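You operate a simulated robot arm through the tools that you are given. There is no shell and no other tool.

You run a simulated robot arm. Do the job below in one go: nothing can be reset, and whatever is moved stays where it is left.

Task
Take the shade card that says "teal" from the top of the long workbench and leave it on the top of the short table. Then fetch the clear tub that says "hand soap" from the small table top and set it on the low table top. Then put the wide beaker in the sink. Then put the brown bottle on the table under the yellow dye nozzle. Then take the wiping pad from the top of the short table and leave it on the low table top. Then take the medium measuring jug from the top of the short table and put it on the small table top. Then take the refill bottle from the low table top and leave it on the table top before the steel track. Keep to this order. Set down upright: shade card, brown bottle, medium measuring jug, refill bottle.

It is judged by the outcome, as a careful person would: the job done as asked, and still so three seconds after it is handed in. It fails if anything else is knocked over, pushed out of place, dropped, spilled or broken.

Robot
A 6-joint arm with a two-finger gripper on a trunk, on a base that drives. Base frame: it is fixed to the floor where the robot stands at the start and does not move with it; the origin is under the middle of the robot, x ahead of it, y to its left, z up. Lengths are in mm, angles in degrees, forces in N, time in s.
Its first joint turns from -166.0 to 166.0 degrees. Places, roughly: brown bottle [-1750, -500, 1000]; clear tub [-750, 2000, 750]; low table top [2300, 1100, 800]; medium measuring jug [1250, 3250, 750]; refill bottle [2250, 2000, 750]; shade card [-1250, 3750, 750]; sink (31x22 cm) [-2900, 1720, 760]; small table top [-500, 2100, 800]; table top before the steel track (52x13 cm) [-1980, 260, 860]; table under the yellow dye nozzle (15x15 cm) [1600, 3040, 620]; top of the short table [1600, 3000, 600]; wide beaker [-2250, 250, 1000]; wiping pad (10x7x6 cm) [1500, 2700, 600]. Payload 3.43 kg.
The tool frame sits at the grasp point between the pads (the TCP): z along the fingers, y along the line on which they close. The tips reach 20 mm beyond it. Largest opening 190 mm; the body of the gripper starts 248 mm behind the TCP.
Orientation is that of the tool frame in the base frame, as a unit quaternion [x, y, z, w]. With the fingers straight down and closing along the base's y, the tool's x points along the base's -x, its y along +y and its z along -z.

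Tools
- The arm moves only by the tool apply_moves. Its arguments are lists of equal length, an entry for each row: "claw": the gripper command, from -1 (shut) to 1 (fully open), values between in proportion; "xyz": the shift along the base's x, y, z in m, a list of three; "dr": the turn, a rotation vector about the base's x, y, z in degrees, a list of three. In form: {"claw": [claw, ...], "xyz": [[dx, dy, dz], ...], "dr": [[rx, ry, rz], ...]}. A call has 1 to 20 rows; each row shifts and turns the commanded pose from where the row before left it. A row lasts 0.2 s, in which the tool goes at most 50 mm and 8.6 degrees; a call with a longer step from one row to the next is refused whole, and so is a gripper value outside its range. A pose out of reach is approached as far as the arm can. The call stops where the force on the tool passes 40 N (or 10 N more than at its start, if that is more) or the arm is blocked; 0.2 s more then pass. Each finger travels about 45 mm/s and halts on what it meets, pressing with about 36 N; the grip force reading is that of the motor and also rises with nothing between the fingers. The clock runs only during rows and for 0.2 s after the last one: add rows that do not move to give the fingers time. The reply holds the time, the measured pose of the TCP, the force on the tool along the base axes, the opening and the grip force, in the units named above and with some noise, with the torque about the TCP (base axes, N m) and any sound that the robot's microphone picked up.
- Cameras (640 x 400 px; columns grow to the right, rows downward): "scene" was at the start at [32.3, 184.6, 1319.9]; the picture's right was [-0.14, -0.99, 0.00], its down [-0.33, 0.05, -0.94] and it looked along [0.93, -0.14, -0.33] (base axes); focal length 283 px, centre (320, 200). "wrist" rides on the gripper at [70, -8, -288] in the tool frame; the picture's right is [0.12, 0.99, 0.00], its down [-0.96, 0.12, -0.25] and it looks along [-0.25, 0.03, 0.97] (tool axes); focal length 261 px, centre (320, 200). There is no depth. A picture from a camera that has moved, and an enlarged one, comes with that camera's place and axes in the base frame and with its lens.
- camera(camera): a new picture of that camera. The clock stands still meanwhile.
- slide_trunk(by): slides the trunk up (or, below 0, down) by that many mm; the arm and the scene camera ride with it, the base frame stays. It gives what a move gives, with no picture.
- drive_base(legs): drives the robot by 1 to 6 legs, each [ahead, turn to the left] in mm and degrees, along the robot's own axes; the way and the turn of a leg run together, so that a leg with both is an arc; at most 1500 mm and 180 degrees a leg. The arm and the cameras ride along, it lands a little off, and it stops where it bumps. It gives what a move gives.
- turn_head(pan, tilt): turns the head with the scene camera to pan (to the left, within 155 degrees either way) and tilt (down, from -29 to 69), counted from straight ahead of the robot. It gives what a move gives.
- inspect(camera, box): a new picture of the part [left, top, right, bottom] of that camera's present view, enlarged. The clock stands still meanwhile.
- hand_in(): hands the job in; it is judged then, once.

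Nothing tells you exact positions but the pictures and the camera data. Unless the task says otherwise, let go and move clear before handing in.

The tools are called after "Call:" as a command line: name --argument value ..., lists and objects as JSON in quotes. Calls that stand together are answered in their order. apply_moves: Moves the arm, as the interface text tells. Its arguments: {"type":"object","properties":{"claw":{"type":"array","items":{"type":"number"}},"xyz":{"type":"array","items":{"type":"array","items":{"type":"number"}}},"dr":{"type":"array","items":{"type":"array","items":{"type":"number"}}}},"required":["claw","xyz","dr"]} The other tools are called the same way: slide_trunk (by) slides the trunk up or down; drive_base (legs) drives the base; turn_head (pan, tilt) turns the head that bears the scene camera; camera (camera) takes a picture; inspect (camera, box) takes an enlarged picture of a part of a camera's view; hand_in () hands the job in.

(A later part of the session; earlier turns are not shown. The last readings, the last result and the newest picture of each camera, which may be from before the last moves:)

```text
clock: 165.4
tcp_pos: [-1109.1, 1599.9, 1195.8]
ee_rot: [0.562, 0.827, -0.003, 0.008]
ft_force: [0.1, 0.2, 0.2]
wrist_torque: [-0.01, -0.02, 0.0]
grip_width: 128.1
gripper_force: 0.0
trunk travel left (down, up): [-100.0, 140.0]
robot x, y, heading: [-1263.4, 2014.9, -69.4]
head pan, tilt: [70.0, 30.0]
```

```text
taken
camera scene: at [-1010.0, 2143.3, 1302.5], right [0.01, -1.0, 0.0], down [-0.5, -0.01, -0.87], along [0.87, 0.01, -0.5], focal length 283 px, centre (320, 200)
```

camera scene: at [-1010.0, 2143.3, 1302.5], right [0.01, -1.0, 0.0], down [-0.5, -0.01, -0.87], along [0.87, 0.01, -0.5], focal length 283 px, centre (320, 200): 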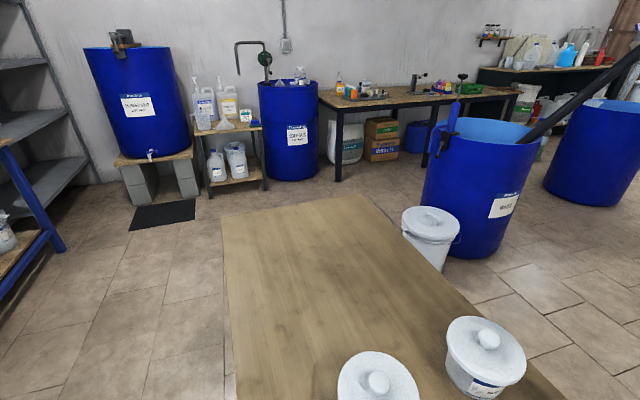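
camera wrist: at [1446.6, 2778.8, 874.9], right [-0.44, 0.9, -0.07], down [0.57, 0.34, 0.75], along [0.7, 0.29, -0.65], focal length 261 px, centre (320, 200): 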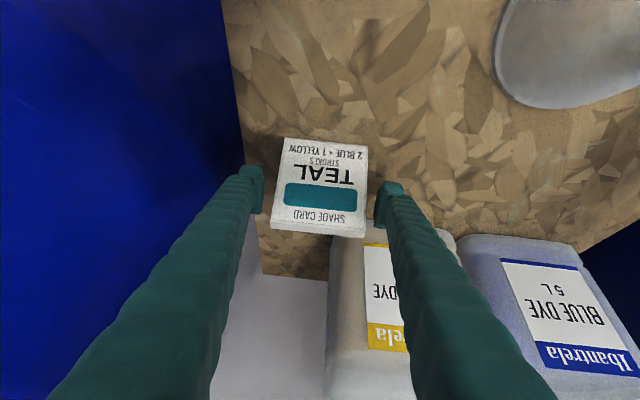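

The two tubs are right by the table's near end. I tilt down to read their labels.

Call:
turn_head --pan 50 --tilt 48

Call:
camera --camera "scene"

Call:
turn_head --pan 75 --tilt 55

Call:
camera --camera "scene"

```text
clock: 166.2
tcp_pos: [-1107.7, 1601.2, 1195.1]
ee_rot: [0.562, 0.827, -0.003, 0.007]
ft_force: [-0.6, 0.8, 0.2]
wrist_torque: [0.03, 0.0, -0.04]
grip_width: 128.3
gripper_force: 0.1
trunk travel left (down, up): [-100.0, 140.0]
robot x, y, heading: [-1266.4, 2016.2, -69.6]
head pan, tilt: [50.0, 48.0]
```

```text
taken
camera scene: at [-1026.1, 2116.2, 1275.7], right [-0.33, -0.94, 0.0], down [-0.7, 0.25, -0.67], along [0.63, -0.22, -0.74], focal length 283 px, centre (320, 200)
```

scene: 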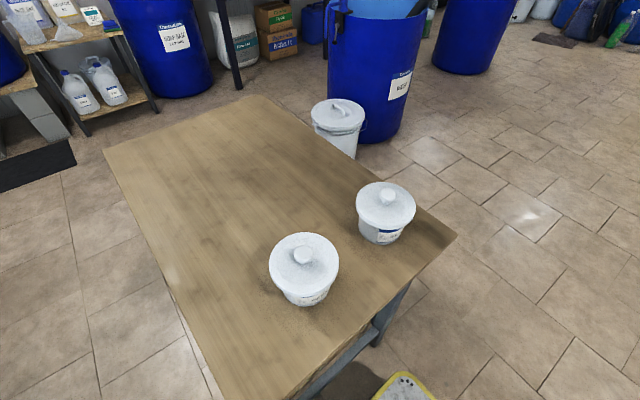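

```text
clock: 167.1
tcp_pos: [-1107.0, 1600.7, 1194.6]
ee_rot: [0.562, 0.827, -0.003, 0.006]
ft_force: [0.3, -0.7, -0.2]
wrist_torque: [0.02, 0.05, 0.01]
grip_width: 128.1
gripper_force: 0.0
trunk travel left (down, up): [-100.0, 140.0]
robot x, y, heading: [-1268.5, 2016.8, -69.6]
head pan, tilt: [75.0, 55.0]
```

```text
taken
camera scene: at [-1028.7, 2149.4, 1266.5], right [0.1, -1.0, 0.0], down [-0.82, -0.08, -0.57], along [0.57, 0.06, -0.82], focal length 283 px, centre (320, 200)
```

scene: 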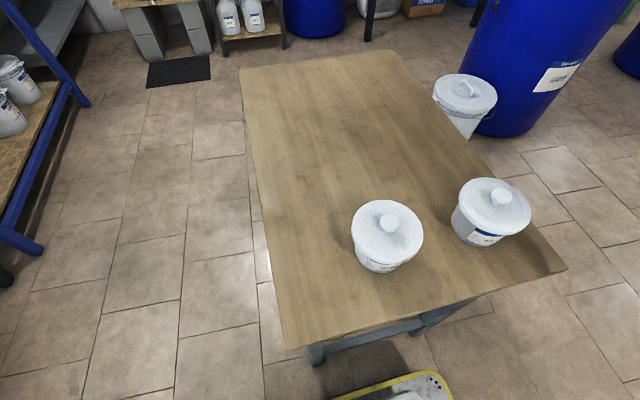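

I zoom on the labels.

Call:
inspect --camera "scene" --box '[340, 190, 404, 280]'

Call:
inspect --camera "scene" --box '[440, 170, 540, 250]'

```text
4.44 times, centred on (372, 235) of scene
camera zoom: at [-1028.7, 2149.4, 1266.5], right [0.1, -1.0, 0.0], down [-0.82, -0.08, -0.57], along [0.57, 0.06, -0.82], focal length 1257 px, centre (89, 44)
```

zoom: 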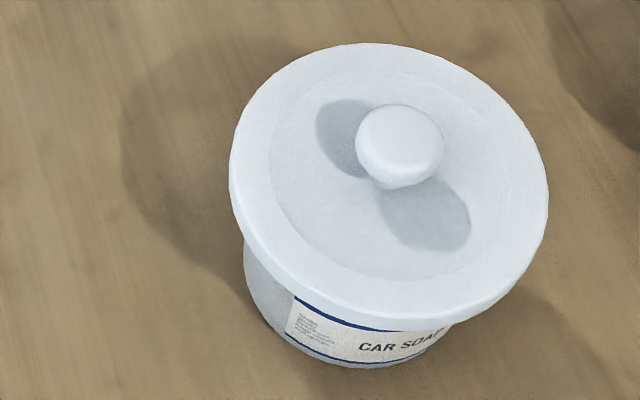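

```text
5.00 times, centred on (490, 210) of scene
camera zoom: at [-1028.7, 2149.4, 1266.5], right [0.1, -1.0, 0.0], down [-0.82, -0.08, -0.57], along [0.57, 0.06, -0.82], focal length 1414 px, centre (-530, 150)
```

zoom: 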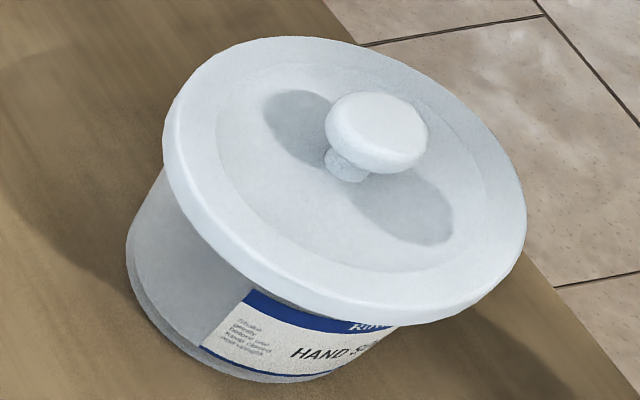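

The far (southern) tub says HAND SOAP; I place it at about (-731, 1883) with its lid near z 860 on a table at about z 768. My tool already closes along the table's long direction, so I move it over the tub, opened wide, and check with both cameras.

Call:
apply_moves --claw '[0.9, 0.9, 0.9, 0.9, 0.9, 0.9, 0.9, 0.9, 0.9, 0.9, 0.9]' --xyz '[[0.0377, 0.0283, 0], [0.0377, 0.0283, 0], [0.0377, 0.0283, 0], [0.0377, 0.0283, 0], [0.0377, 0.0283, 0], [0.0377, 0.0283, 0], [0.0377, 0.0283, 0], [0.0377, 0.0283, 0], [0.0377, 0.0283, 0], [0.0377, 0.0283, 0], [0, 0, 0]]' --dr '[[0, 0, 0], [0, 0, 0], [0, 0, 0], [0, 0, 0], [0, 0, 0], [0, 0, 0], [0, 0, 0], [0, 0, 0], [0, 0, 0], [0, 0, 0], [0, 0, 0]]'

Call:
camera --camera "wrist"

Call:
camera --camera "scene"

```text
clock: 169.5
tcp_pos: [-733.7, 1883.0, 1195.1]
ee_rot: [0.562, 0.827, -0.003, 0.008]
ft_force: [1.1, 0.0, -0.1]
wrist_torque: [0.03, 0.06, 0.01]
grip_width: 180.7
gripper_force: 0.1
trunk travel left (down, up): [-100.0, 140.0]
robot x, y, heading: [-1268.1, 2020.9, -69.6]
head pan, tilt: [75.0, 55.0]
```

```text
taken
camera wrist: at [-769.5, 1950.2, 1481.3], right [0.88, 0.48, 0.0], down [0.46, -0.85, 0.26], along [0.13, -0.23, -0.96], focal length 261 px, centre (320, 200)
```

wrist: 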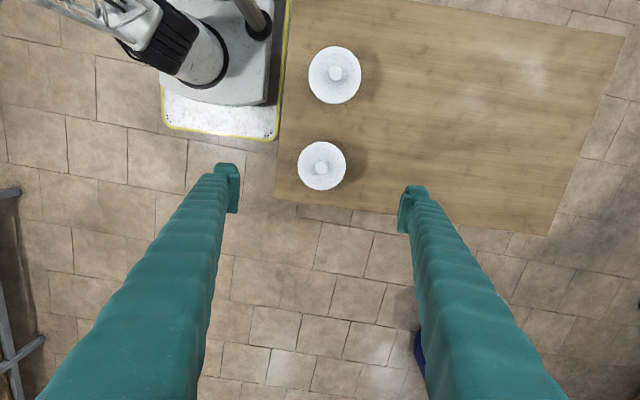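

```text
taken
camera scene: at [-1028.4, 2149.4, 1266.4], right [0.1, -1.0, 0.0], down [-0.82, -0.08, -0.57], along [0.57, 0.06, -0.82], focal length 283 px, centre (320, 200)
```

scene: 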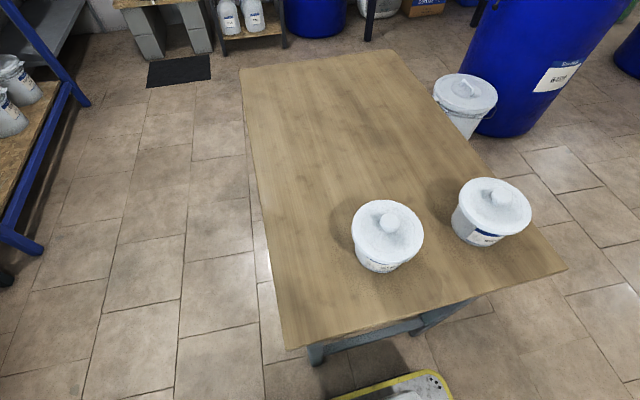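

The tub is centred under the tool within about 5 mm. I descend with the fingers wide around it.

Call:
apply_moves --claw '[0.9, 0.9, 0.9, 0.9, 0.9, 0.9, 0.9, 0.9, 0.9, 0.9]' --xyz '[[0.0045, -0.002, -0.04], [0, 0, -0.042], [0, 0, -0.042], [0, 0, -0.042], [0, 0, -0.042], [0, 0, -0.042], [0, 0, -0.042], [0, 0, -0.042], [0, 0, -0.03], [0, 0, 0]]' --dr '[[0, 0, 0], [0, 0, 0], [0, 0, 0], [0, 0, 0], [0, 0, 0], [0, 0, 0], [0, 0, 0], [0, 0, 0], [0, 0, 0], [0, 0, 0]]'

Call:
camera --camera "wrist"

Call:
inspect --camera "scene" --box '[420, 140, 580, 270]'

```text
clock: 171.7
tcp_pos: [-727.7, 1881.8, 829.1]
ee_rot: [0.562, 0.827, -0.004, 0.008]
ft_force: [-0.2, 0.1, -0.3]
wrist_torque: [-0.05, -0.03, -0.01]
grip_width: 180.3
gripper_force: 0.1
trunk travel left (down, up): [-100.0, 140.0]
robot x, y, heading: [-1264.7, 2017.2, -69.1]
head pan, tilt: [75.0, 55.0]
```

```text
taken
camera wrist: at [-763.3, 1948.7, 1116.4], right [0.88, 0.48, 0.0], down [0.46, -0.85, 0.26], along [0.13, -0.23, -0.96], focal length 261 px, centre (320, 200)
```

wrist: 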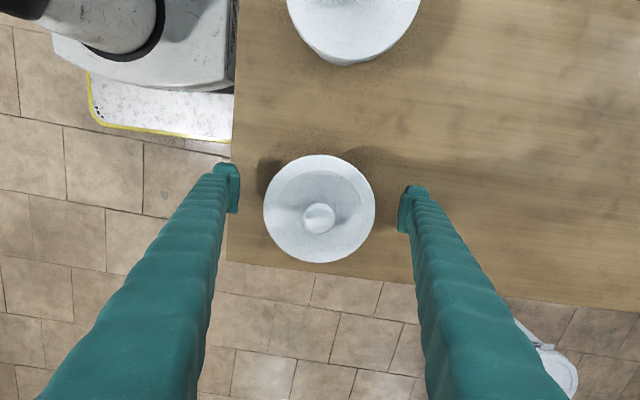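

```text
3.08 times, centred on (500, 205) of scene
camera zoom: at [-1028.6, 2149.5, 1266.4], right [0.1, -1.0, 0.0], down [-0.82, -0.08, -0.57], along [0.57, 0.06, -0.82], focal length 870 px, centre (-234, 185)
```

zoom: 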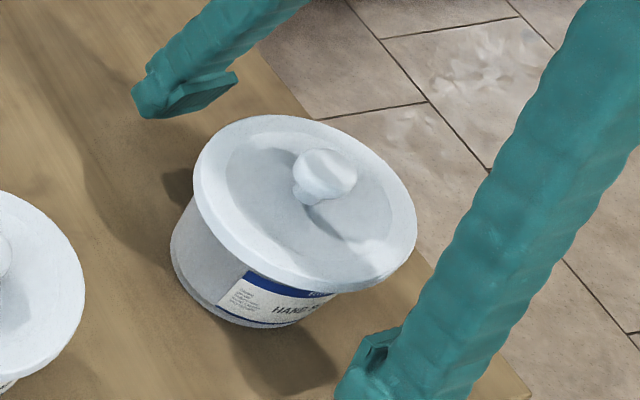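

The tub is centred. I lower a bit more so the pads sit below the lid rim, and close.

Call:
apply_moves --claw '[0.9, 0.9, 0.9, 0.4, 0.0, -0.4, -0.4, -0.4, -0.4, -0.4, -0.4, -0.4]' --xyz '[[0.0014, -0.0025, -0.008], [0, 0, -0.008], [0, 0, 0], [0, 0, 0], [0, 0, 0], [0, 0, 0], [0, 0, 0], [0, 0, 0], [0, 0, 0], [0, 0, 0], [0, 0, 0], [0, 0, 0]]' --dr '[[0, 0, 0], [0, 0, 0], [0, 0, 0], [0, 0, 0], [0, 0, 0], [0, 0, 0], [0, 0, 0], [0, 0, 0], [0, 0, 0], [0, 0, 0], [0, 0, 0], [0, 0, 0]]'

Call:
camera --camera "wrist"

Call:
inspect --camera "scene" --box '[420, 140, 580, 270]'

```text
clock: 174.3
tcp_pos: [-726.0, 1878.4, 814.6]
ee_rot: [0.562, 0.827, -0.003, 0.008]
ft_force: [-0.6, 0.1, 2.4]
wrist_torque: [-0.05, -0.04, 0.0]
grip_width: 104.9
gripper_force: 36.3
trunk travel left (down, up): [-100.0, 140.0]
robot x, y, heading: [-1261.0, 2018.2, -69.3]
head pan, tilt: [75.0, 55.0]
```

```text
taken
camera wrist: at [-761.5, 1945.6, 1101.0], right [0.88, 0.48, 0.0], down [0.46, -0.85, 0.26], along [0.13, -0.23, -0.96], focal length 261 px, centre (320, 200)
```

wrist: 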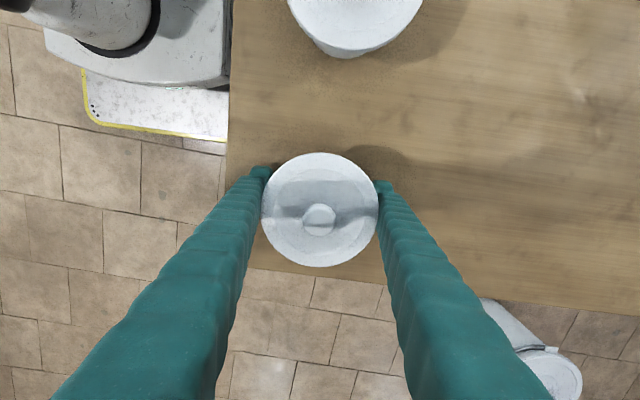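

```text
3.08 times, centred on (500, 205) of scene
camera zoom: at [-1028.6, 2149.5, 1266.4], right [0.1, -1.0, 0.0], down [-0.82, -0.08, -0.57], along [0.57, 0.06, -0.82], focal length 870 px, centre (-234, 185)
```

zoom: 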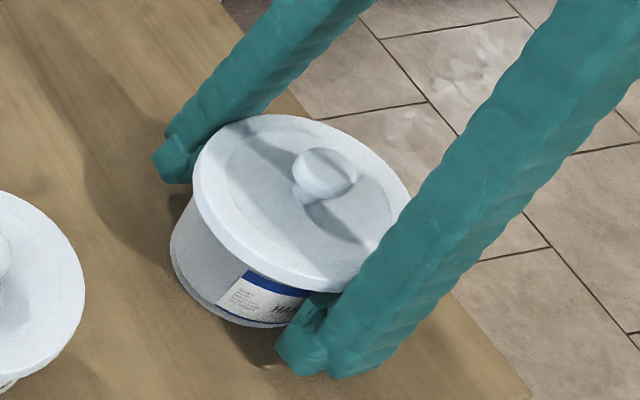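

The grip is firm at 105 mm under the lid. I lift slowly.

Call:
apply_moves --claw '[-0.4, -0.4, -0.4, -0.4, -0.4, -0.4]' --xyz '[[0, 0, 0.005], [0, 0, 0.01], [0, 0, 0.015], [0, 0, 0.02], [0, 0, 0.02], [0, 0, 0]]' --dr '[[0, 0, 0], [0, 0, 0], [0, 0, 0], [0, 0, 0], [0, 0, 0], [0, 0, 0]]'

Call:
inspect --camera "scene" --box '[420, 120, 580, 250]'

```text
clock: 175.7
tcp_pos: [-723.3, 1880.8, 883.3]
ee_rot: [0.562, 0.827, -0.003, 0.007]
ft_force: [0.4, 0.0, -0.1]
wrist_torque: [-0.02, -0.02, 0.01]
grip_width: 105.1
gripper_force: 36.0
trunk travel left (down, up): [-100.0, 140.0]
robot x, y, heading: [-1262.4, 2015.8, -69.4]
head pan, tilt: [75.0, 55.0]
```

```text
3.08 times, centred on (500, 185) of scene
camera zoom: at [-1028.6, 2149.5, 1266.4], right [0.1, -1.0, 0.0], down [-0.82, -0.08, -0.57], along [0.57, 0.06, -0.82], focal length 870 px, centre (-234, 246)
```

zoom: 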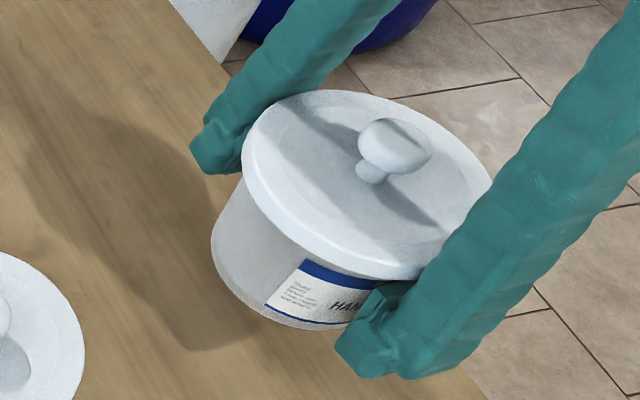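

The tub lifts cleanly. I raise it and swing it back in front of the robot for the trip to the low bench.

Call:
apply_moves --claw '[-0.4, -0.4, -0.4, -0.4, -0.4, -0.4, -0.4, -0.4, -0.4, -0.4, -0.4, -0.4, -0.4, -0.4, -0.4, -0.4, -0.4, -0.4, -0.4]' --xyz '[[0, 0, 0.04], [0, 0, 0.04], [0, 0, 0.04], [0, 0, 0.04], [0, 0, 0.04], [0, 0, 0.04], [0, 0, 0.03], [0, 0, 0.03], [-0.0385, -0.028, 0], [-0.0385, -0.028, 0], [-0.0385, -0.028, 0], [-0.0385, -0.028, 0], [-0.0385, -0.028, 0], [-0.0385, -0.028, 0], [-0.0385, -0.028, 0], [-0.0385, -0.028, 0], [-0.0385, -0.028, 0], [-0.0385, -0.028, 0], [0, 0, 0]]' --dr '[[0, 0, 0], [0, 0, 0], [0, 0, 0], [0, 0, 0], [0, 0, 0], [0, 0, 0], [0, 0, 0], [0, 0, 0], [0, 0, 0], [0, 0, 0], [0, 0, 0], [0, 0, 0], [0, 0, 0], [0, 0, 0], [0, 0, 0], [0, 0, 0], [0, 0, 0], [0, 0, 0], [0, 0, 0]]'

Call:
turn_head --pan 0 --tilt 25

Call:
camera --camera "scene"

```text
clock: 179.7
tcp_pos: [-1115.6, 1600.3, 1185.7]
ee_rot: [0.562, 0.827, -0.003, 0.008]
ft_force: [-0.5, 0.2, -1.0]
wrist_torque: [-0.02, 0.04, 0.0]
grip_width: 104.8
gripper_force: 35.8
trunk travel left (down, up): [-100.0, 140.0]
robot x, y, heading: [-1267.8, 2016.9, -69.4]
head pan, tilt: [75.0, 55.0]
```

```text
clock: 181.2
tcp_pos: [-1115.0, 1599.7, 1185.4]
ee_rot: [0.561, 0.827, -0.003, 0.008]
ft_force: [0.2, 0.3, -1.0]
wrist_torque: [-0.02, 0.02, 0.01]
grip_width: 104.9
gripper_force: 36.1
trunk travel left (down, up): [-100.0, 140.0]
robot x, y, heading: [-1267.1, 2017.1, -69.4]
head pan, tilt: [0.0, 25.0]
```

```text
taken
camera scene: at [-1068.0, 2056.1, 1310.4], right [-0.94, -0.35, 0.0], down [-0.15, 0.4, -0.91], along [0.32, -0.85, -0.42], focal length 283 px, centre (320, 200)
```

scene: 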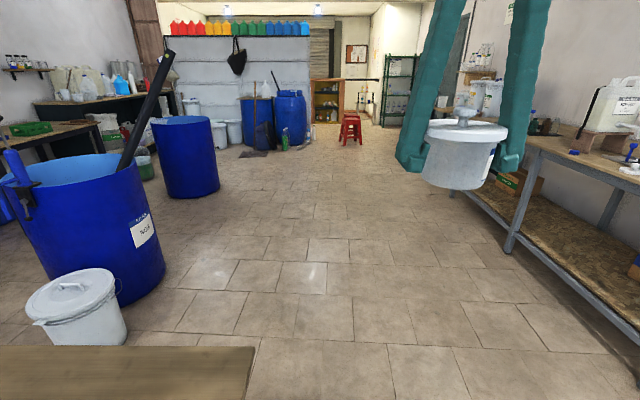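

The way south is clear. I drive straight, then diagonally toward the gap between the two open barrels.

Call:
drive_base --legs '[[900, 0], [0, 29], [1500, 0]]'

Call:
turn_head --pan 45 --tilt 30

Call:
camera --camera "scene"

```text
clock: 194.5
tcp_pos: [574.0, -48.9, 1185.5]
ee_rot: [0.328, 0.945, 0.0, 0.008]
ft_force: [0.0, -0.4, 0.6]
wrist_torque: [-0.02, 0.04, -0.02]
grip_width: 104.8
gripper_force: 36.3
trunk travel left (down, up): [-100.0, 140.0]
robot x, y, heading: [236.8, 238.0, -39.3]
head pan, tilt: [0.0, 25.0]
```

```text
clock: 195.6
tcp_pos: [574.2, -47.8, 1185.8]
ee_rot: [0.329, 0.944, -0.001, 0.008]
ft_force: [0.3, -1.0, -0.6]
wrist_torque: [-0.01, 0.03, 0.01]
grip_width: 104.9
gripper_force: 35.9
trunk travel left (down, up): [-100.0, 140.0]
robot x, y, heading: [233.6, 237.8, -39.3]
head pan, tilt: [45.0, 30.0]
```

```text
taken
camera scene: at [405.0, 437.5, 1302.5], right [0.1, -1.0, 0.0], down [-0.5, -0.05, -0.87], along [0.86, 0.09, -0.5], focal length 283 px, centre (320, 200)
```

scene: 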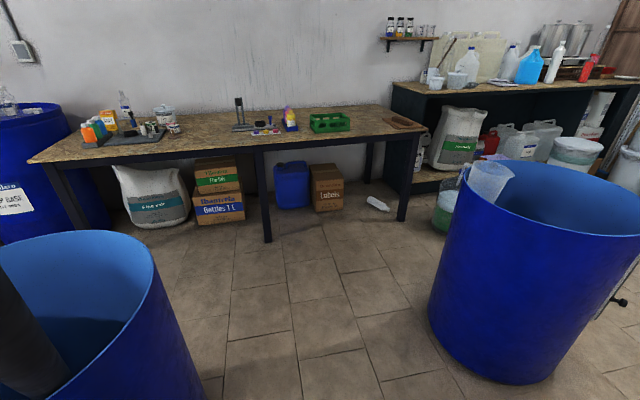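

The low bench is ahead beyond the gap; there's a free stretch on its top between the jar cluster and the clamp tool, top z about 725. I drive through the gap.

Call:
drive_base --legs '[[0, 55], [1200, 0]]'

Call:
turn_head --pan 10 --tilt 30

Call:
camera --camera "scene"

```text
clock: 200.4
tcp_pos: [868.7, 418.5, 1186.1]
ee_rot: [-0.152, 0.988, 0.003, 0.007]
ft_force: [-0.6, -0.7, -1.3]
wrist_torque: [0.0, 0.06, 0.01]
grip_width: 104.8
gripper_force: 35.3
trunk travel left (down, up): [-100.0, 140.0]
robot x, y, heading: [441.0, 299.0, 16.7]
head pan, tilt: [45.0, 30.0]
stopped in leg 2: the robot was blocked; the commanded pose is now the measured one
```

```text
clock: 201.4
tcp_pos: [869.2, 419.6, 1186.1]
ee_rot: [-0.152, 0.988, 0.003, 0.007]
ft_force: [-0.5, -0.2, 0.1]
wrist_torque: [-0.02, 0.01, 0.01]
grip_width: 104.8
gripper_force: 36.1
trunk travel left (down, up): [-100.0, 140.0]
robot x, y, heading: [440.3, 297.0, 16.3]
head pan, tilt: [10.0, 30.0]
```

```text
taken
camera scene: at [409.3, 512.1, 1302.5], right [0.45, -0.89, 0.0], down [-0.45, -0.22, -0.87], along [0.78, 0.39, -0.5], focal length 283 px, centre (320, 200)
```

scene: 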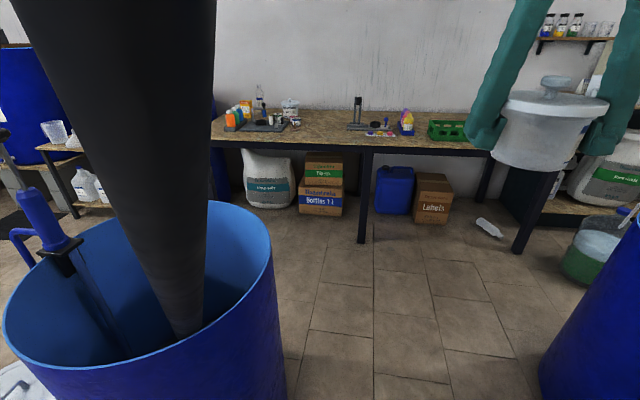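

The base stopped because my head came against the black pipe leaning out of the water barrel. I back up straight and look at the pipe before choosing a line further south.

Call:
drive_base --legs '[[-200, 0]]'

Call:
turn_head --pan 30 --tilt 20

Call:
camera --camera "scene"

```text
clock: 203.0
tcp_pos: [677.3, 362.0, 1185.6]
ee_rot: [-0.151, 0.989, 0.003, 0.008]
ft_force: [-0.2, -0.6, -0.6]
wrist_torque: [0.02, 0.03, -0.01]
grip_width: 104.7
gripper_force: 36.1
trunk travel left (down, up): [-100.0, 140.0]
robot x, y, heading: [247.7, 246.1, 16.5]
head pan, tilt: [10.0, 30.0]
```

```text
clock: 203.8
tcp_pos: [676.9, 362.1, 1185.3]
ee_rot: [-0.151, 0.988, 0.003, 0.007]
ft_force: [0.9, -0.1, -0.8]
wrist_torque: [0.03, 0.01, -0.03]
grip_width: 104.6
gripper_force: 35.9
trunk travel left (down, up): [-100.0, 140.0]
robot x, y, heading: [251.2, 244.9, 16.6]
head pan, tilt: [30.0, 20.0]
```

```text
taken
camera scene: at [200.2, 482.5, 1318.5], right [0.72, -0.69, 0.0], down [-0.24, -0.25, -0.94], along [0.65, 0.68, -0.34], focal length 283 px, centre (320, 200)
```

scene: 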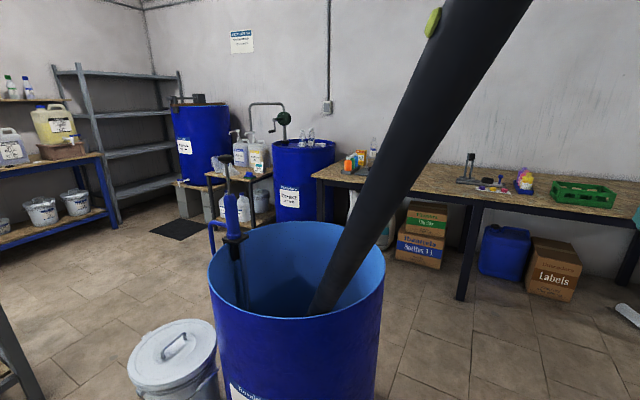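

The pipe top overhangs the lane at roughly (405, 540, 1420) and hasn't moved noticeably. I back up, shift south by about 0.25 m and then go through with the head well clear of it.

Call:
turn_head --pan 0 --tilt 30

Call:
drive_base --legs '[[-400, 0], [0, -24], [590, 0], [0, 27]]'

Call:
turn_head --pan 20 --tilt 30

Call:
camera --camera "scene"

```text
clock: 204.8
tcp_pos: [677.1, 362.3, 1186.0]
ee_rot: [-0.152, 0.988, 0.003, 0.008]
ft_force: [0.1, 1.1, -0.5]
wrist_torque: [-0.01, 0.01, 0.02]
grip_width: 104.9
gripper_force: 36.2
trunk travel left (down, up): [-100.0, 140.0]
robot x, y, heading: [251.2, 247.3, 16.4]
head pan, tilt: [0.0, 30.0]
```

```text
clock: 212.9
tcp_pos: [870.1, 192.6, 1185.3]
ee_rot: [-0.176, 0.984, 0.003, 0.007]
ft_force: [0.2, -0.6, -0.9]
wrist_torque: [0.01, -0.03, -0.01]
grip_width: 104.4
gripper_force: 36.2
trunk travel left (down, up): [-100.0, 140.0]
robot x, y, heading: [452.0, 51.6, 19.3]
head pan, tilt: [0.0, 30.0]
```

```text
clock: 213.8
tcp_pos: [869.6, 193.7, 1184.9]
ee_rot: [-0.176, 0.984, 0.003, 0.008]
ft_force: [1.3, -0.2, -0.1]
wrist_torque: [0.01, 0.0, -0.01]
grip_width: 104.6
gripper_force: 36.0
trunk travel left (down, up): [-100.0, 140.0]
robot x, y, heading: [448.2, 53.8, 19.3]
head pan, tilt: [20.0, 30.0]
```

```text
taken
camera scene: at [396.5, 276.8, 1302.5], right [0.63, -0.77, 0.0], down [-0.39, -0.32, -0.87], along [0.67, 0.55, -0.5], focal length 283 px, centre (320, 200)
```

scene: 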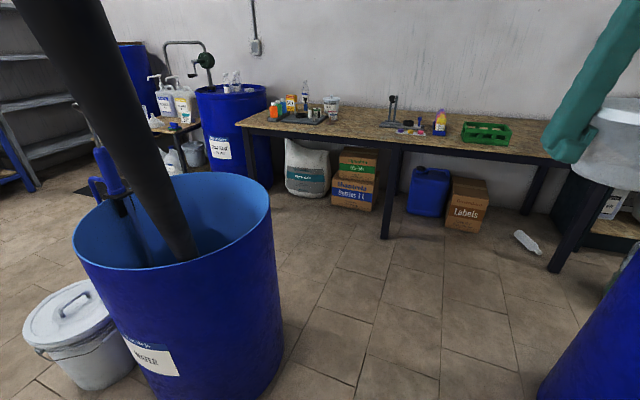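

Clear of the pipe now. I continue through the gap.

Call:
drive_base --legs '[[1050, 0]]'

Call:
turn_head --pan 25 --tilt 30

Call:
camera --camera "scene"

```text
clock: 219.2
tcp_pos: [1865.6, 517.8, 1185.1]
ee_rot: [-0.165, 0.986, 0.003, 0.007]
ft_force: [0.4, 0.0, -0.5]
wrist_torque: [-0.01, -0.01, -0.03]
grip_width: 104.7
gripper_force: 35.9
trunk travel left (down, up): [-100.0, 140.0]
robot x, y, heading: [1440.9, 389.2, 17.9]
head pan, tilt: [20.0, 30.0]
```

```text
clock: 219.8
tcp_pos: [1865.4, 518.6, 1185.1]
ee_rot: [-0.165, 0.986, 0.003, 0.007]
ft_force: [0.5, 0.9, -0.5]
wrist_torque: [0.0, -0.01, 0.0]
grip_width: 105.0
gripper_force: 35.7
trunk travel left (down, up): [-100.0, 140.0]
robot x, y, heading: [1442.8, 388.1, 18.0]
head pan, tilt: [25.0, 30.0]
```

```text
taken
camera scene: at [1390.1, 618.7, 1302.5], right [0.68, -0.73, 0.0], down [-0.37, -0.34, -0.87], along [0.63, 0.59, -0.5], focal length 283 px, centre (320, 200)
```

scene: 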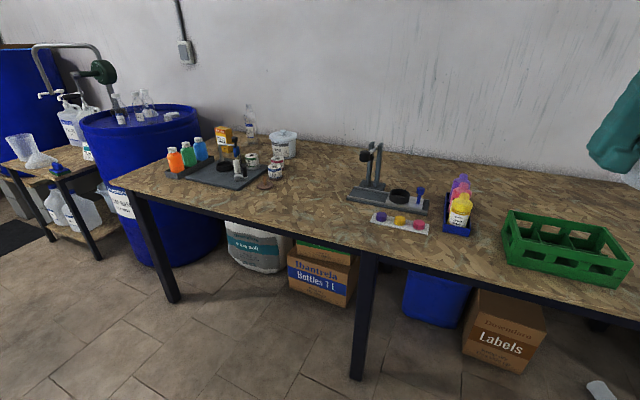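

The bench top is about z 715, with a clear patch around (2092, 1272) for the tub. I shift the base a bit left and face the bench squarely.

Call:
drive_base --legs '[[0, 52], [430, 0], [0, -48]]'

Call:
turn_head --pan 15 --tilt 40

Call:
camera --camera "scene"

Call:
camera --camera "wrist"

```text
clock: 227.2
tcp_pos: [1988.5, 954.0, 1185.8]
ee_rot: [-0.206, 0.979, 0.003, 0.007]
ft_force: [-0.4, 0.9, -0.2]
wrist_torque: [0.02, 0.03, -0.02]
grip_width: 104.4
gripper_force: 36.0
trunk travel left (down, up): [-100.0, 140.0]
robot x, y, heading: [1579.4, 783.3, 22.8]
head pan, tilt: [25.0, 30.0]
```

```text
clock: 227.9
tcp_pos: [1989.0, 954.8, 1186.2]
ee_rot: [-0.206, 0.978, 0.004, 0.008]
ft_force: [-0.1, -0.1, -1.0]
wrist_torque: [0.01, -0.01, 0.03]
grip_width: 104.5
gripper_force: 36.5
trunk travel left (down, up): [-100.0, 140.0]
robot x, y, heading: [1577.4, 784.5, 22.9]
head pan, tilt: [15.0, 40.0]
```

```text
taken
camera scene: at [1513.7, 996.4, 1287.2], right [0.61, -0.79, 0.0], down [-0.51, -0.39, -0.77], along [0.61, 0.47, -0.64], focal length 283 px, centre (320, 200)
```

scene: 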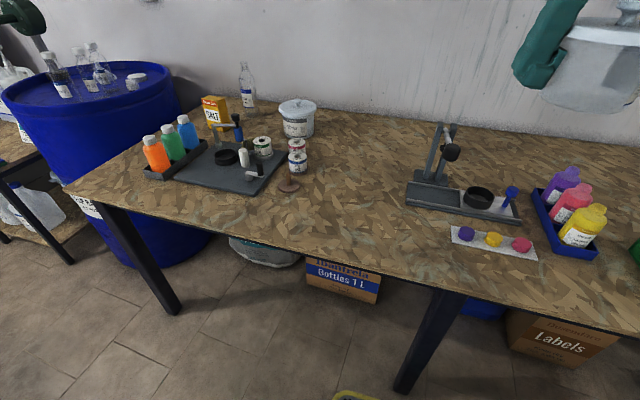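

```text
taken
camera wrist: at [1923.9, 916.1, 1471.8], right [-0.51, 0.86, 0.0], down [0.83, 0.49, 0.26], along [0.23, 0.13, -0.96], focal length 261 px, centre (320, 200)
```

wrist: 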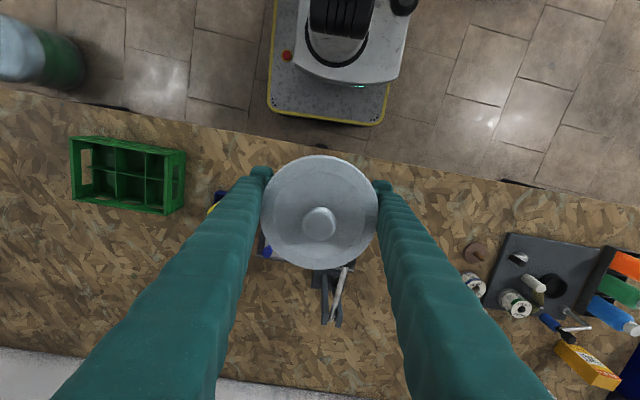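

The spot between the jar cluster and the clamp tool is clear. I move the tub over it and descend to about 45 mm above the surface.

Call:
apply_moves --claw '[-0.4, -0.4, -0.4, -0.4, -0.4, -0.4, -0.4, -0.4, -0.4, -0.4, -0.4, -0.4, -0.4, -0.4, -0.4, -0.4, -0.4, -0.4]' --xyz '[[0.0129, 0.0396, 0], [0.0129, 0.0396, 0], [0.0129, 0.0396, 0], [0.0129, 0.0396, 0], [0.0129, 0.0396, 0], [0.0129, 0.0396, 0], [0.0129, 0.0396, 0], [0.0129, 0.0396, 0], [0, 0, -0.042], [0, 0, -0.042], [0, 0, -0.042], [0, 0, -0.042], [0, 0, -0.042], [0, 0, -0.042], [0, 0, -0.042], [0, 0, -0.042], [0, 0, -0.042], [0, 0, 0]]' --dr '[[0, 0, 0], [0, 0, 0], [0, 0, 0], [0, 0, 0], [0, 0, 0], [0, 0, 0], [0, 0, 0], [0, 0, 0], [0, 0, 0], [0, 0, 0], [0, 0, 0], [0, 0, 0], [0, 0, 0], [0, 0, 0], [0, 0, 0], [0, 0, 0], [0, 0, 0], [0, 0, 0]]'

Call:
camera --camera "scene"

Call:
camera --camera "wrist"

```text
clock: 231.7
tcp_pos: [2092.1, 1269.0, 803.8]
ee_rot: [-0.206, 0.979, 0.003, 0.007]
ft_force: [-0.9, 0.7, -1.1]
wrist_torque: [0.0, -0.01, 0.02]
grip_width: 104.4
gripper_force: 35.7
trunk travel left (down, up): [-100.0, 140.0]
robot x, y, heading: [1579.8, 785.5, 22.8]
head pan, tilt: [15.0, 40.0]
heard: snap
```

```text
taken
camera scene: at [1513.7, 996.4, 1287.1], right [0.61, -0.79, 0.0], down [-0.51, -0.39, -0.77], along [0.61, 0.47, -0.64], focal length 283 px, centre (320, 200)
```

scene: 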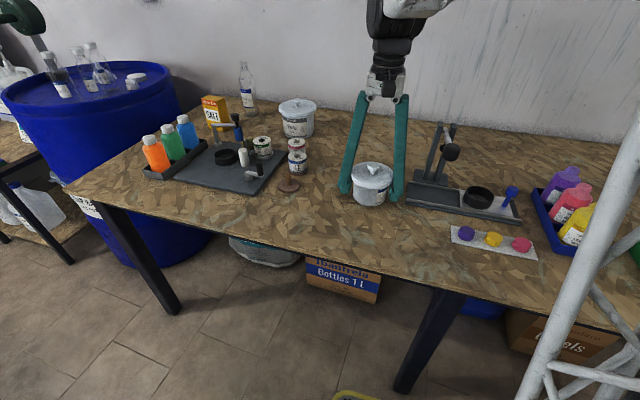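

```text
taken
camera wrist: at [2025.7, 1231.1, 1091.1], right [-0.51, 0.86, 0.0], down [0.83, 0.49, 0.26], along [0.23, 0.13, -0.96], focal length 261 px, centre (320, 200)
```

wrist: 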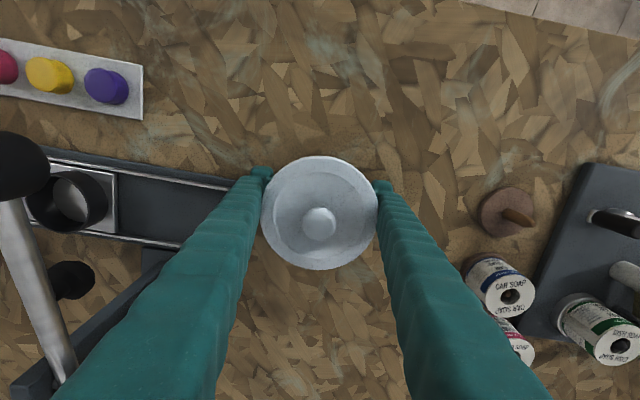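

I heard a snap, so I inspect the tub and the surroundings before going on.

Call:
inspect --camera "scene" --box '[320, 140, 440, 225]'

Call:
inspect --camera "wrist" --box '[230, 120, 410, 290]'

```text
4.71 times, centred on (380, 182) of scene
camera zoom: at [1513.7, 996.4, 1287.1], right [0.61, -0.79, 0.0], down [-0.51, -0.39, -0.77], along [0.61, 0.47, -0.64], focal length 1331 px, centre (38, 282)
```

zoom: 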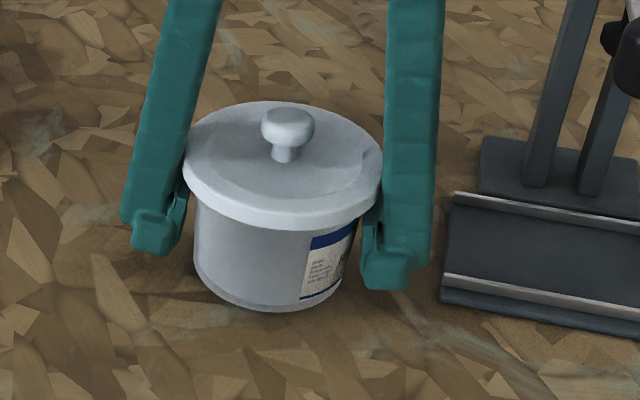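

```text
2.35 times, centred on (320, 205) of wrist
camera zoom: at [2025.7, 1231.1, 1091.1], right [-0.51, 0.86, 0.0], down [0.83, 0.49, 0.26], along [0.23, 0.13, -0.96], focal length 613 px, centre (320, 188)
```

zoom: 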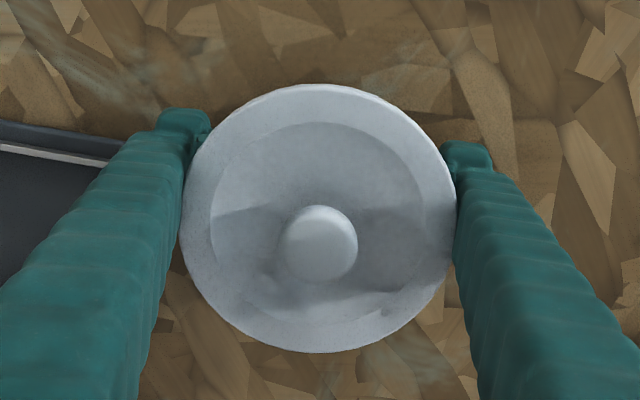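

The tub looks whole. I lower it gently.

Call:
apply_moves --claw '[-0.4, -0.4, -0.4, -0.4, -0.4, -0.4]' --xyz '[[0, 0, -0.006], [0, 0, -0.006], [0, 0, -0.006], [0, 0, -0.004], [0, 0, -0.003], [0, 0, 0]]' --dr '[[0, 0, 0], [0, 0, 0], [0, 0, 0], [0, 0, 0], [0, 0, 0], [0, 0, 0]]'

```text
clock: 232.3
tcp_pos: [2091.7, 1270.5, 801.9]
ee_rot: [-0.206, 0.978, 0.005, 0.01]
ft_force: [-2.4, -1.7, 22.4]
wrist_torque: [0.22, -0.21, 0.01]
grip_width: 104.2
gripper_force: 35.7
trunk travel left (down, up): [-100.0, 140.0]
robot x, y, heading: [1576.8, 788.5, 22.8]
head pan, tilt: [15.0, 40.0]
stopped in row 2: the force on the tool passed its limit at 44 N (the readings are from after the stop); the commanded pose is now the measured one
```

The tub touched down (surface near z 755). I open just enough to clear the lid and rise straight up.

Call:
apply_moves --claw '[0.1, 0.35, 0.35, 0.35, 0.35]' --xyz '[[0, 0, 0.001], [0, 0, 0], [0, 0, 0], [0, 0, 0], [0, 0, 0]]' --dr '[[0, 0, 0], [0, 0, 0], [0, 0, 0], [0, 0, 0], [0, 0, 0]]'

Call:
camera --camera "wrist"

Call:
inspect --camera "scene" --box '[320, 140, 440, 225]'

```text
clock: 233.5
tcp_pos: [2092.0, 1271.4, 802.1]
ee_rot: [-0.206, 0.978, 0.004, 0.009]
ft_force: [-0.8, -0.3, 0.4]
wrist_torque: [0.0, 0.03, 0.01]
grip_width: 128.2
gripper_force: 0.1
trunk travel left (down, up): [-100.0, 140.0]
robot x, y, heading: [1585.3, 786.2, 22.8]
head pan, tilt: [15.0, 40.0]
heard: snap
```

```text
taken
camera wrist: at [2026.4, 1232.4, 1087.5], right [-0.51, 0.86, 0.0], down [0.83, 0.49, 0.27], along [0.23, 0.14, -0.96], focal length 261 px, centre (320, 200)
```

wrist: 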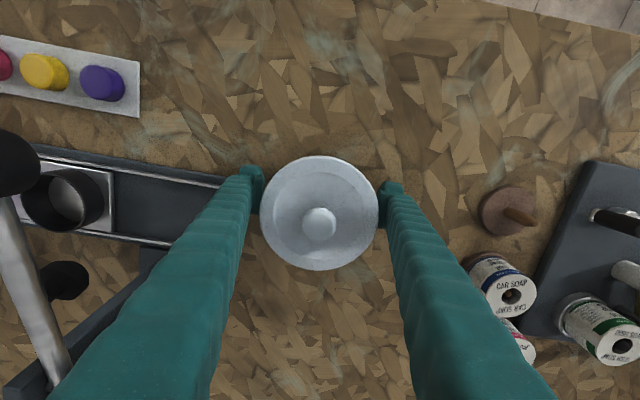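

```text
4.71 times, centred on (380, 182) of scene
camera zoom: at [1513.7, 996.4, 1287.1], right [0.61, -0.79, 0.0], down [-0.51, -0.39, -0.77], along [0.61, 0.47, -0.64], focal length 1331 px, centre (38, 282)
```

zoom: 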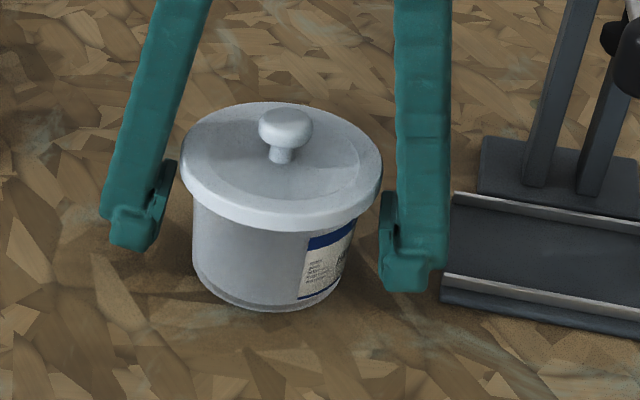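

The tub stands on the low bench. I rise straight up and tuck the arm.

Call:
apply_moves --claw '[0.35, 0.35, 0.35, 0.35, 0.35, 0.35, 0.35, 0.35, 0.35, 0.35, 0.35, 0.35, 0.35, 0.35, 0.35, 0.35, 0.35, 0.35]' --xyz '[[0, 0, 0.03], [0, 0, 0.044], [0, 0, 0.044], [0, 0, 0.044], [0, 0, 0.044], [0, 0, 0.044], [0, 0, 0.044], [0, 0, 0.044], [0, 0, 0.044], [-0.0131, -0.0393, 0], [-0.0131, -0.0393, 0], [-0.0131, -0.0393, 0], [-0.0131, -0.0393, 0], [-0.0131, -0.0393, 0], [-0.0131, -0.0393, 0], [-0.0131, -0.0393, 0], [-0.0131, -0.0393, 0], [0, 0, 0]]' --dr '[[0, 0, 0], [0, 0, 0], [0, 0, 0], [0, 0, 0], [0, 0, 0], [0, 0, 0], [0, 0, 0], [0, 0, 0], [0, 0, 0], [0, 0, 0], [0, 0, 0], [0, 0, 0], [0, 0, 0], [0, 0, 0], [0, 0, 0], [0, 0, 0], [0, 0, 0], [0, 0, 0]]'

Call:
camera --camera "scene"

Call:
drive_base --legs '[[0, 47], [-430, 0], [0, -49]]'

```text
clock: 237.3
tcp_pos: [1986.5, 954.2, 1184.4]
ee_rot: [-0.205, 0.979, 0.004, 0.009]
ft_force: [-0.2, 0.3, 0.9]
wrist_torque: [0.01, -0.02, 0.02]
grip_width: 128.2
gripper_force: 0.1
trunk travel left (down, up): [-100.0, 140.0]
robot x, y, heading: [1581.1, 787.5, 22.7]
head pan, tilt: [15.0, 40.0]
```

```text
taken
camera scene: at [1513.6, 996.3, 1287.1], right [0.61, -0.79, 0.0], down [-0.51, -0.39, -0.77], along [0.61, 0.47, -0.64], focal length 283 px, centre (320, 200)
```

scene: 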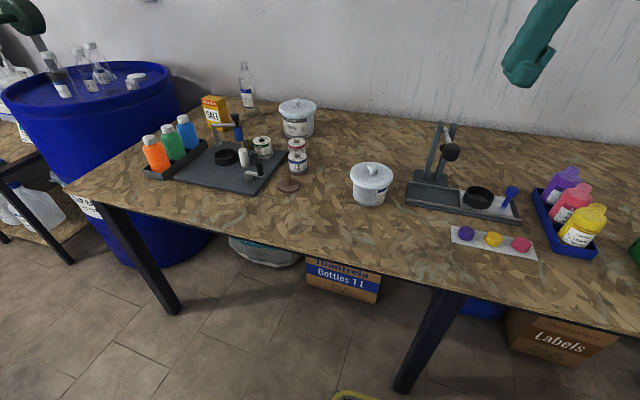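

```text
clock: 244.4
tcp_pos: [1845.3, 542.6, 1184.5]
ee_rot: [-0.183, 0.983, 0.003, 0.009]
ft_force: [-0.4, 0.1, 0.2]
wrist_torque: [0.0, 0.0, 0.01]
grip_width: 127.9
gripper_force: 0.1
trunk travel left (down, up): [-100.0, 140.0]
robot x, y, heading: [1432.7, 393.7, 19.9]
head pan, tilt: [15.0, 40.0]
```

I back straight out through the gap along the same line I came in.

Call:
drive_base --legs '[[-1050, 0]]'

Call:
drive_base --legs '[[-650, 0], [0, 142]]'

```text
clock: 249.8
tcp_pos: [852.4, 181.1, 1184.7]
ee_rot: [-0.173, 0.985, 0.003, 0.009]
ft_force: [0.0, -0.3, -0.4]
wrist_torque: [-0.03, 0.01, 0.0]
grip_width: 128.2
gripper_force: 0.0
trunk travel left (down, up): [-100.0, 140.0]
robot x, y, heading: [436.2, 41.7, 18.7]
head pan, tilt: [15.0, 40.0]
```

```text
clock: 259.6
tcp_pos: [-591.4, -13.2, 1184.6]
ee_rot: [0.986, -0.164, -0.01, 0.0]
ft_force: [0.6, 0.1, -0.5]
wrist_torque: [-0.02, 0.02, -0.02]
grip_width: 128.2
gripper_force: 0.0
trunk travel left (down, up): [-100.0, 140.0]
robot x, y, heading: [-175.8, -166.9, 159.9]
head pan, tilt: [15.0, 40.0]
```

I head toward the track bench.

Call:
drive_base --legs '[[0, -4], [1150, 0], [0, 44]]'

Call:
turn_head --pan -5 --tilt 30

Call:
camera --camera "scene"

```text
clock: 268.1
tcp_pos: [-1673.7, 140.5, 1184.9]
ee_rot: [0.981, 0.194, -0.009, 0.003]
ft_force: [0.5, 0.0, 0.5]
wrist_torque: [0.03, -0.01, -0.01]
grip_width: 128.1
gripper_force: 0.1
trunk travel left (down, up): [-100.0, 140.0]
robot x, y, heading: [-1258.5, 299.7, -158.8]
head pan, tilt: [15.0, 40.0]
```

```text
clock: 269.0
tcp_pos: [-1674.7, 141.0, 1183.5]
ee_rot: [0.981, 0.193, -0.009, 0.003]
ft_force: [-0.2, 0.5, -0.2]
wrist_torque: [-0.01, 0.0, 0.01]
grip_width: 128.3
gripper_force: 0.1
trunk travel left (down, up): [-100.0, 140.0]
robot x, y, heading: [-1258.2, 298.4, -158.8]
head pan, tilt: [-5.0, 30.0]
```

```text
taken
camera scene: at [-1219.5, 110.5, 1302.4], right [-0.28, 0.96, 0.0], down [0.48, 0.14, -0.87], along [-0.83, -0.24, -0.5], focal length 283 px, centre (320, 200)
```

scene: 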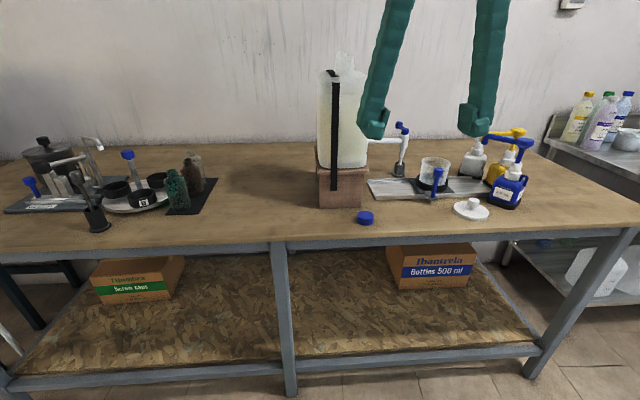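

I see the track bench: beaker on the steel track beside a nozzle stand; brown and green bottles at left. I zoom in on both.

Call:
inspect --camera "scene" --box '[350, 110, 540, 230]'

Call:
inspect --camera "scene" --box '[0, 120, 224, 250]'

```text
3.33 times, centred on (445, 170) of scene
camera zoom: at [-1219.5, 110.5, 1302.4], right [-0.28, 0.96, 0.0], down [0.48, 0.14, -0.87], along [-0.83, -0.24, -0.5], focal length 943 px, centre (-97, 300)
```

zoom: 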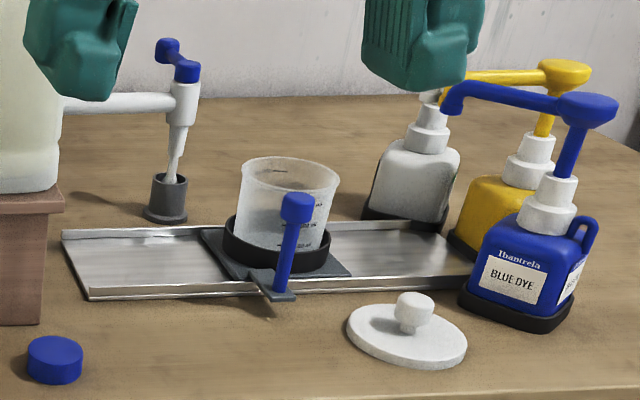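

```text
2.86 times, centred on (112, 185) of scene
camera zoom: at [-1219.5, 110.5, 1302.4], right [-0.28, 0.96, 0.0], down [0.48, 0.14, -0.87], along [-0.83, -0.24, -0.5], focal length 808 px, centre (914, 243)
```

zoom: 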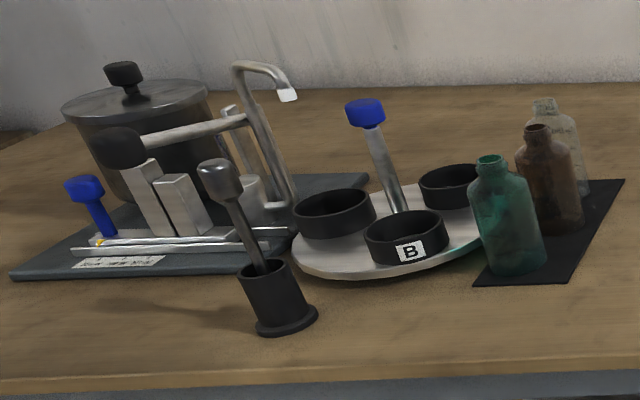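

The wide beaker sits in a ring carriage on the track at about (-2105, 240), rim near z 965; a blue handle stands in front of it and pump spouts at right, so I'll close diagonally. I drive 130 mm closer first.

Call:
drive_base --legs '[[130, 0]]'

Call:
turn_head --pan -20 --tilt 35

Call:
camera --camera "scene"

Call:
inspect --camera "scene" --box '[290, 100, 450, 200]'

```text
clock: 270.2
tcp_pos: [-1794.2, 91.6, 1185.1]
ee_rot: [0.981, 0.194, -0.009, 0.004]
ft_force: [1.1, -0.9, -0.1]
wrist_torque: [-0.01, 0.04, 0.04]
grip_width: 128.4
gripper_force: 0.1
trunk travel left (down, up): [-100.0, 140.0]
robot x, y, heading: [-1384.1, 252.6, -158.9]
head pan, tilt: [-5.0, 30.0]
```

```text
clock: 271.0
tcp_pos: [-1794.5, 92.3, 1184.6]
ee_rot: [0.981, 0.194, -0.01, 0.003]
ft_force: [0.1, 0.1, -0.4]
wrist_torque: [0.02, 0.0, 0.0]
grip_width: 128.5
gripper_force: 0.0
trunk travel left (down, up): [-100.0, 140.0]
robot x, y, heading: [-1383.2, 251.6, -158.7]
head pan, tilt: [-20.0, 35.0]
```

```text
taken
camera scene: at [-1342.5, 86.3, 1294.7], right [-0.03, 1.0, 0.0], down [0.57, 0.01, -0.82], along [-0.82, -0.02, -0.57], focal length 283 px, centre (320, 200)
```

scene: 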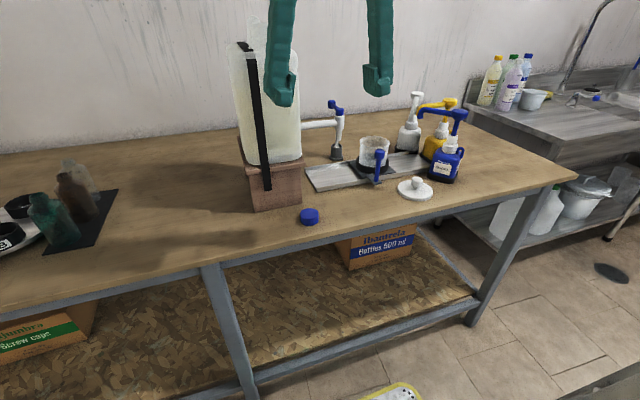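

```text
4.00 times, centred on (370, 150) of scene
camera zoom: at [-1342.5, 86.3, 1294.7], right [-0.03, 1.0, 0.0], down [0.57, 0.01, -0.82], along [-0.82, -0.02, -0.57], focal length 1132 px, centre (120, 400)
```

zoom: 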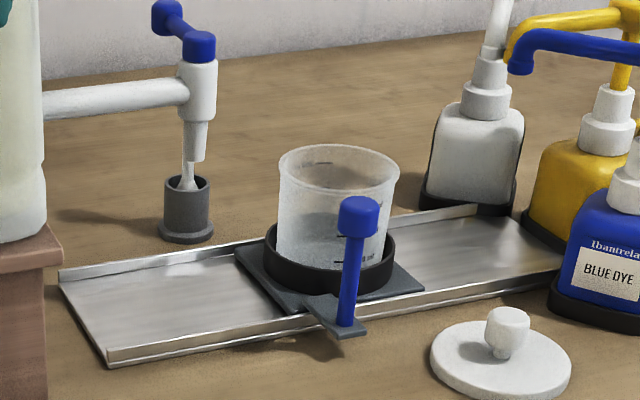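

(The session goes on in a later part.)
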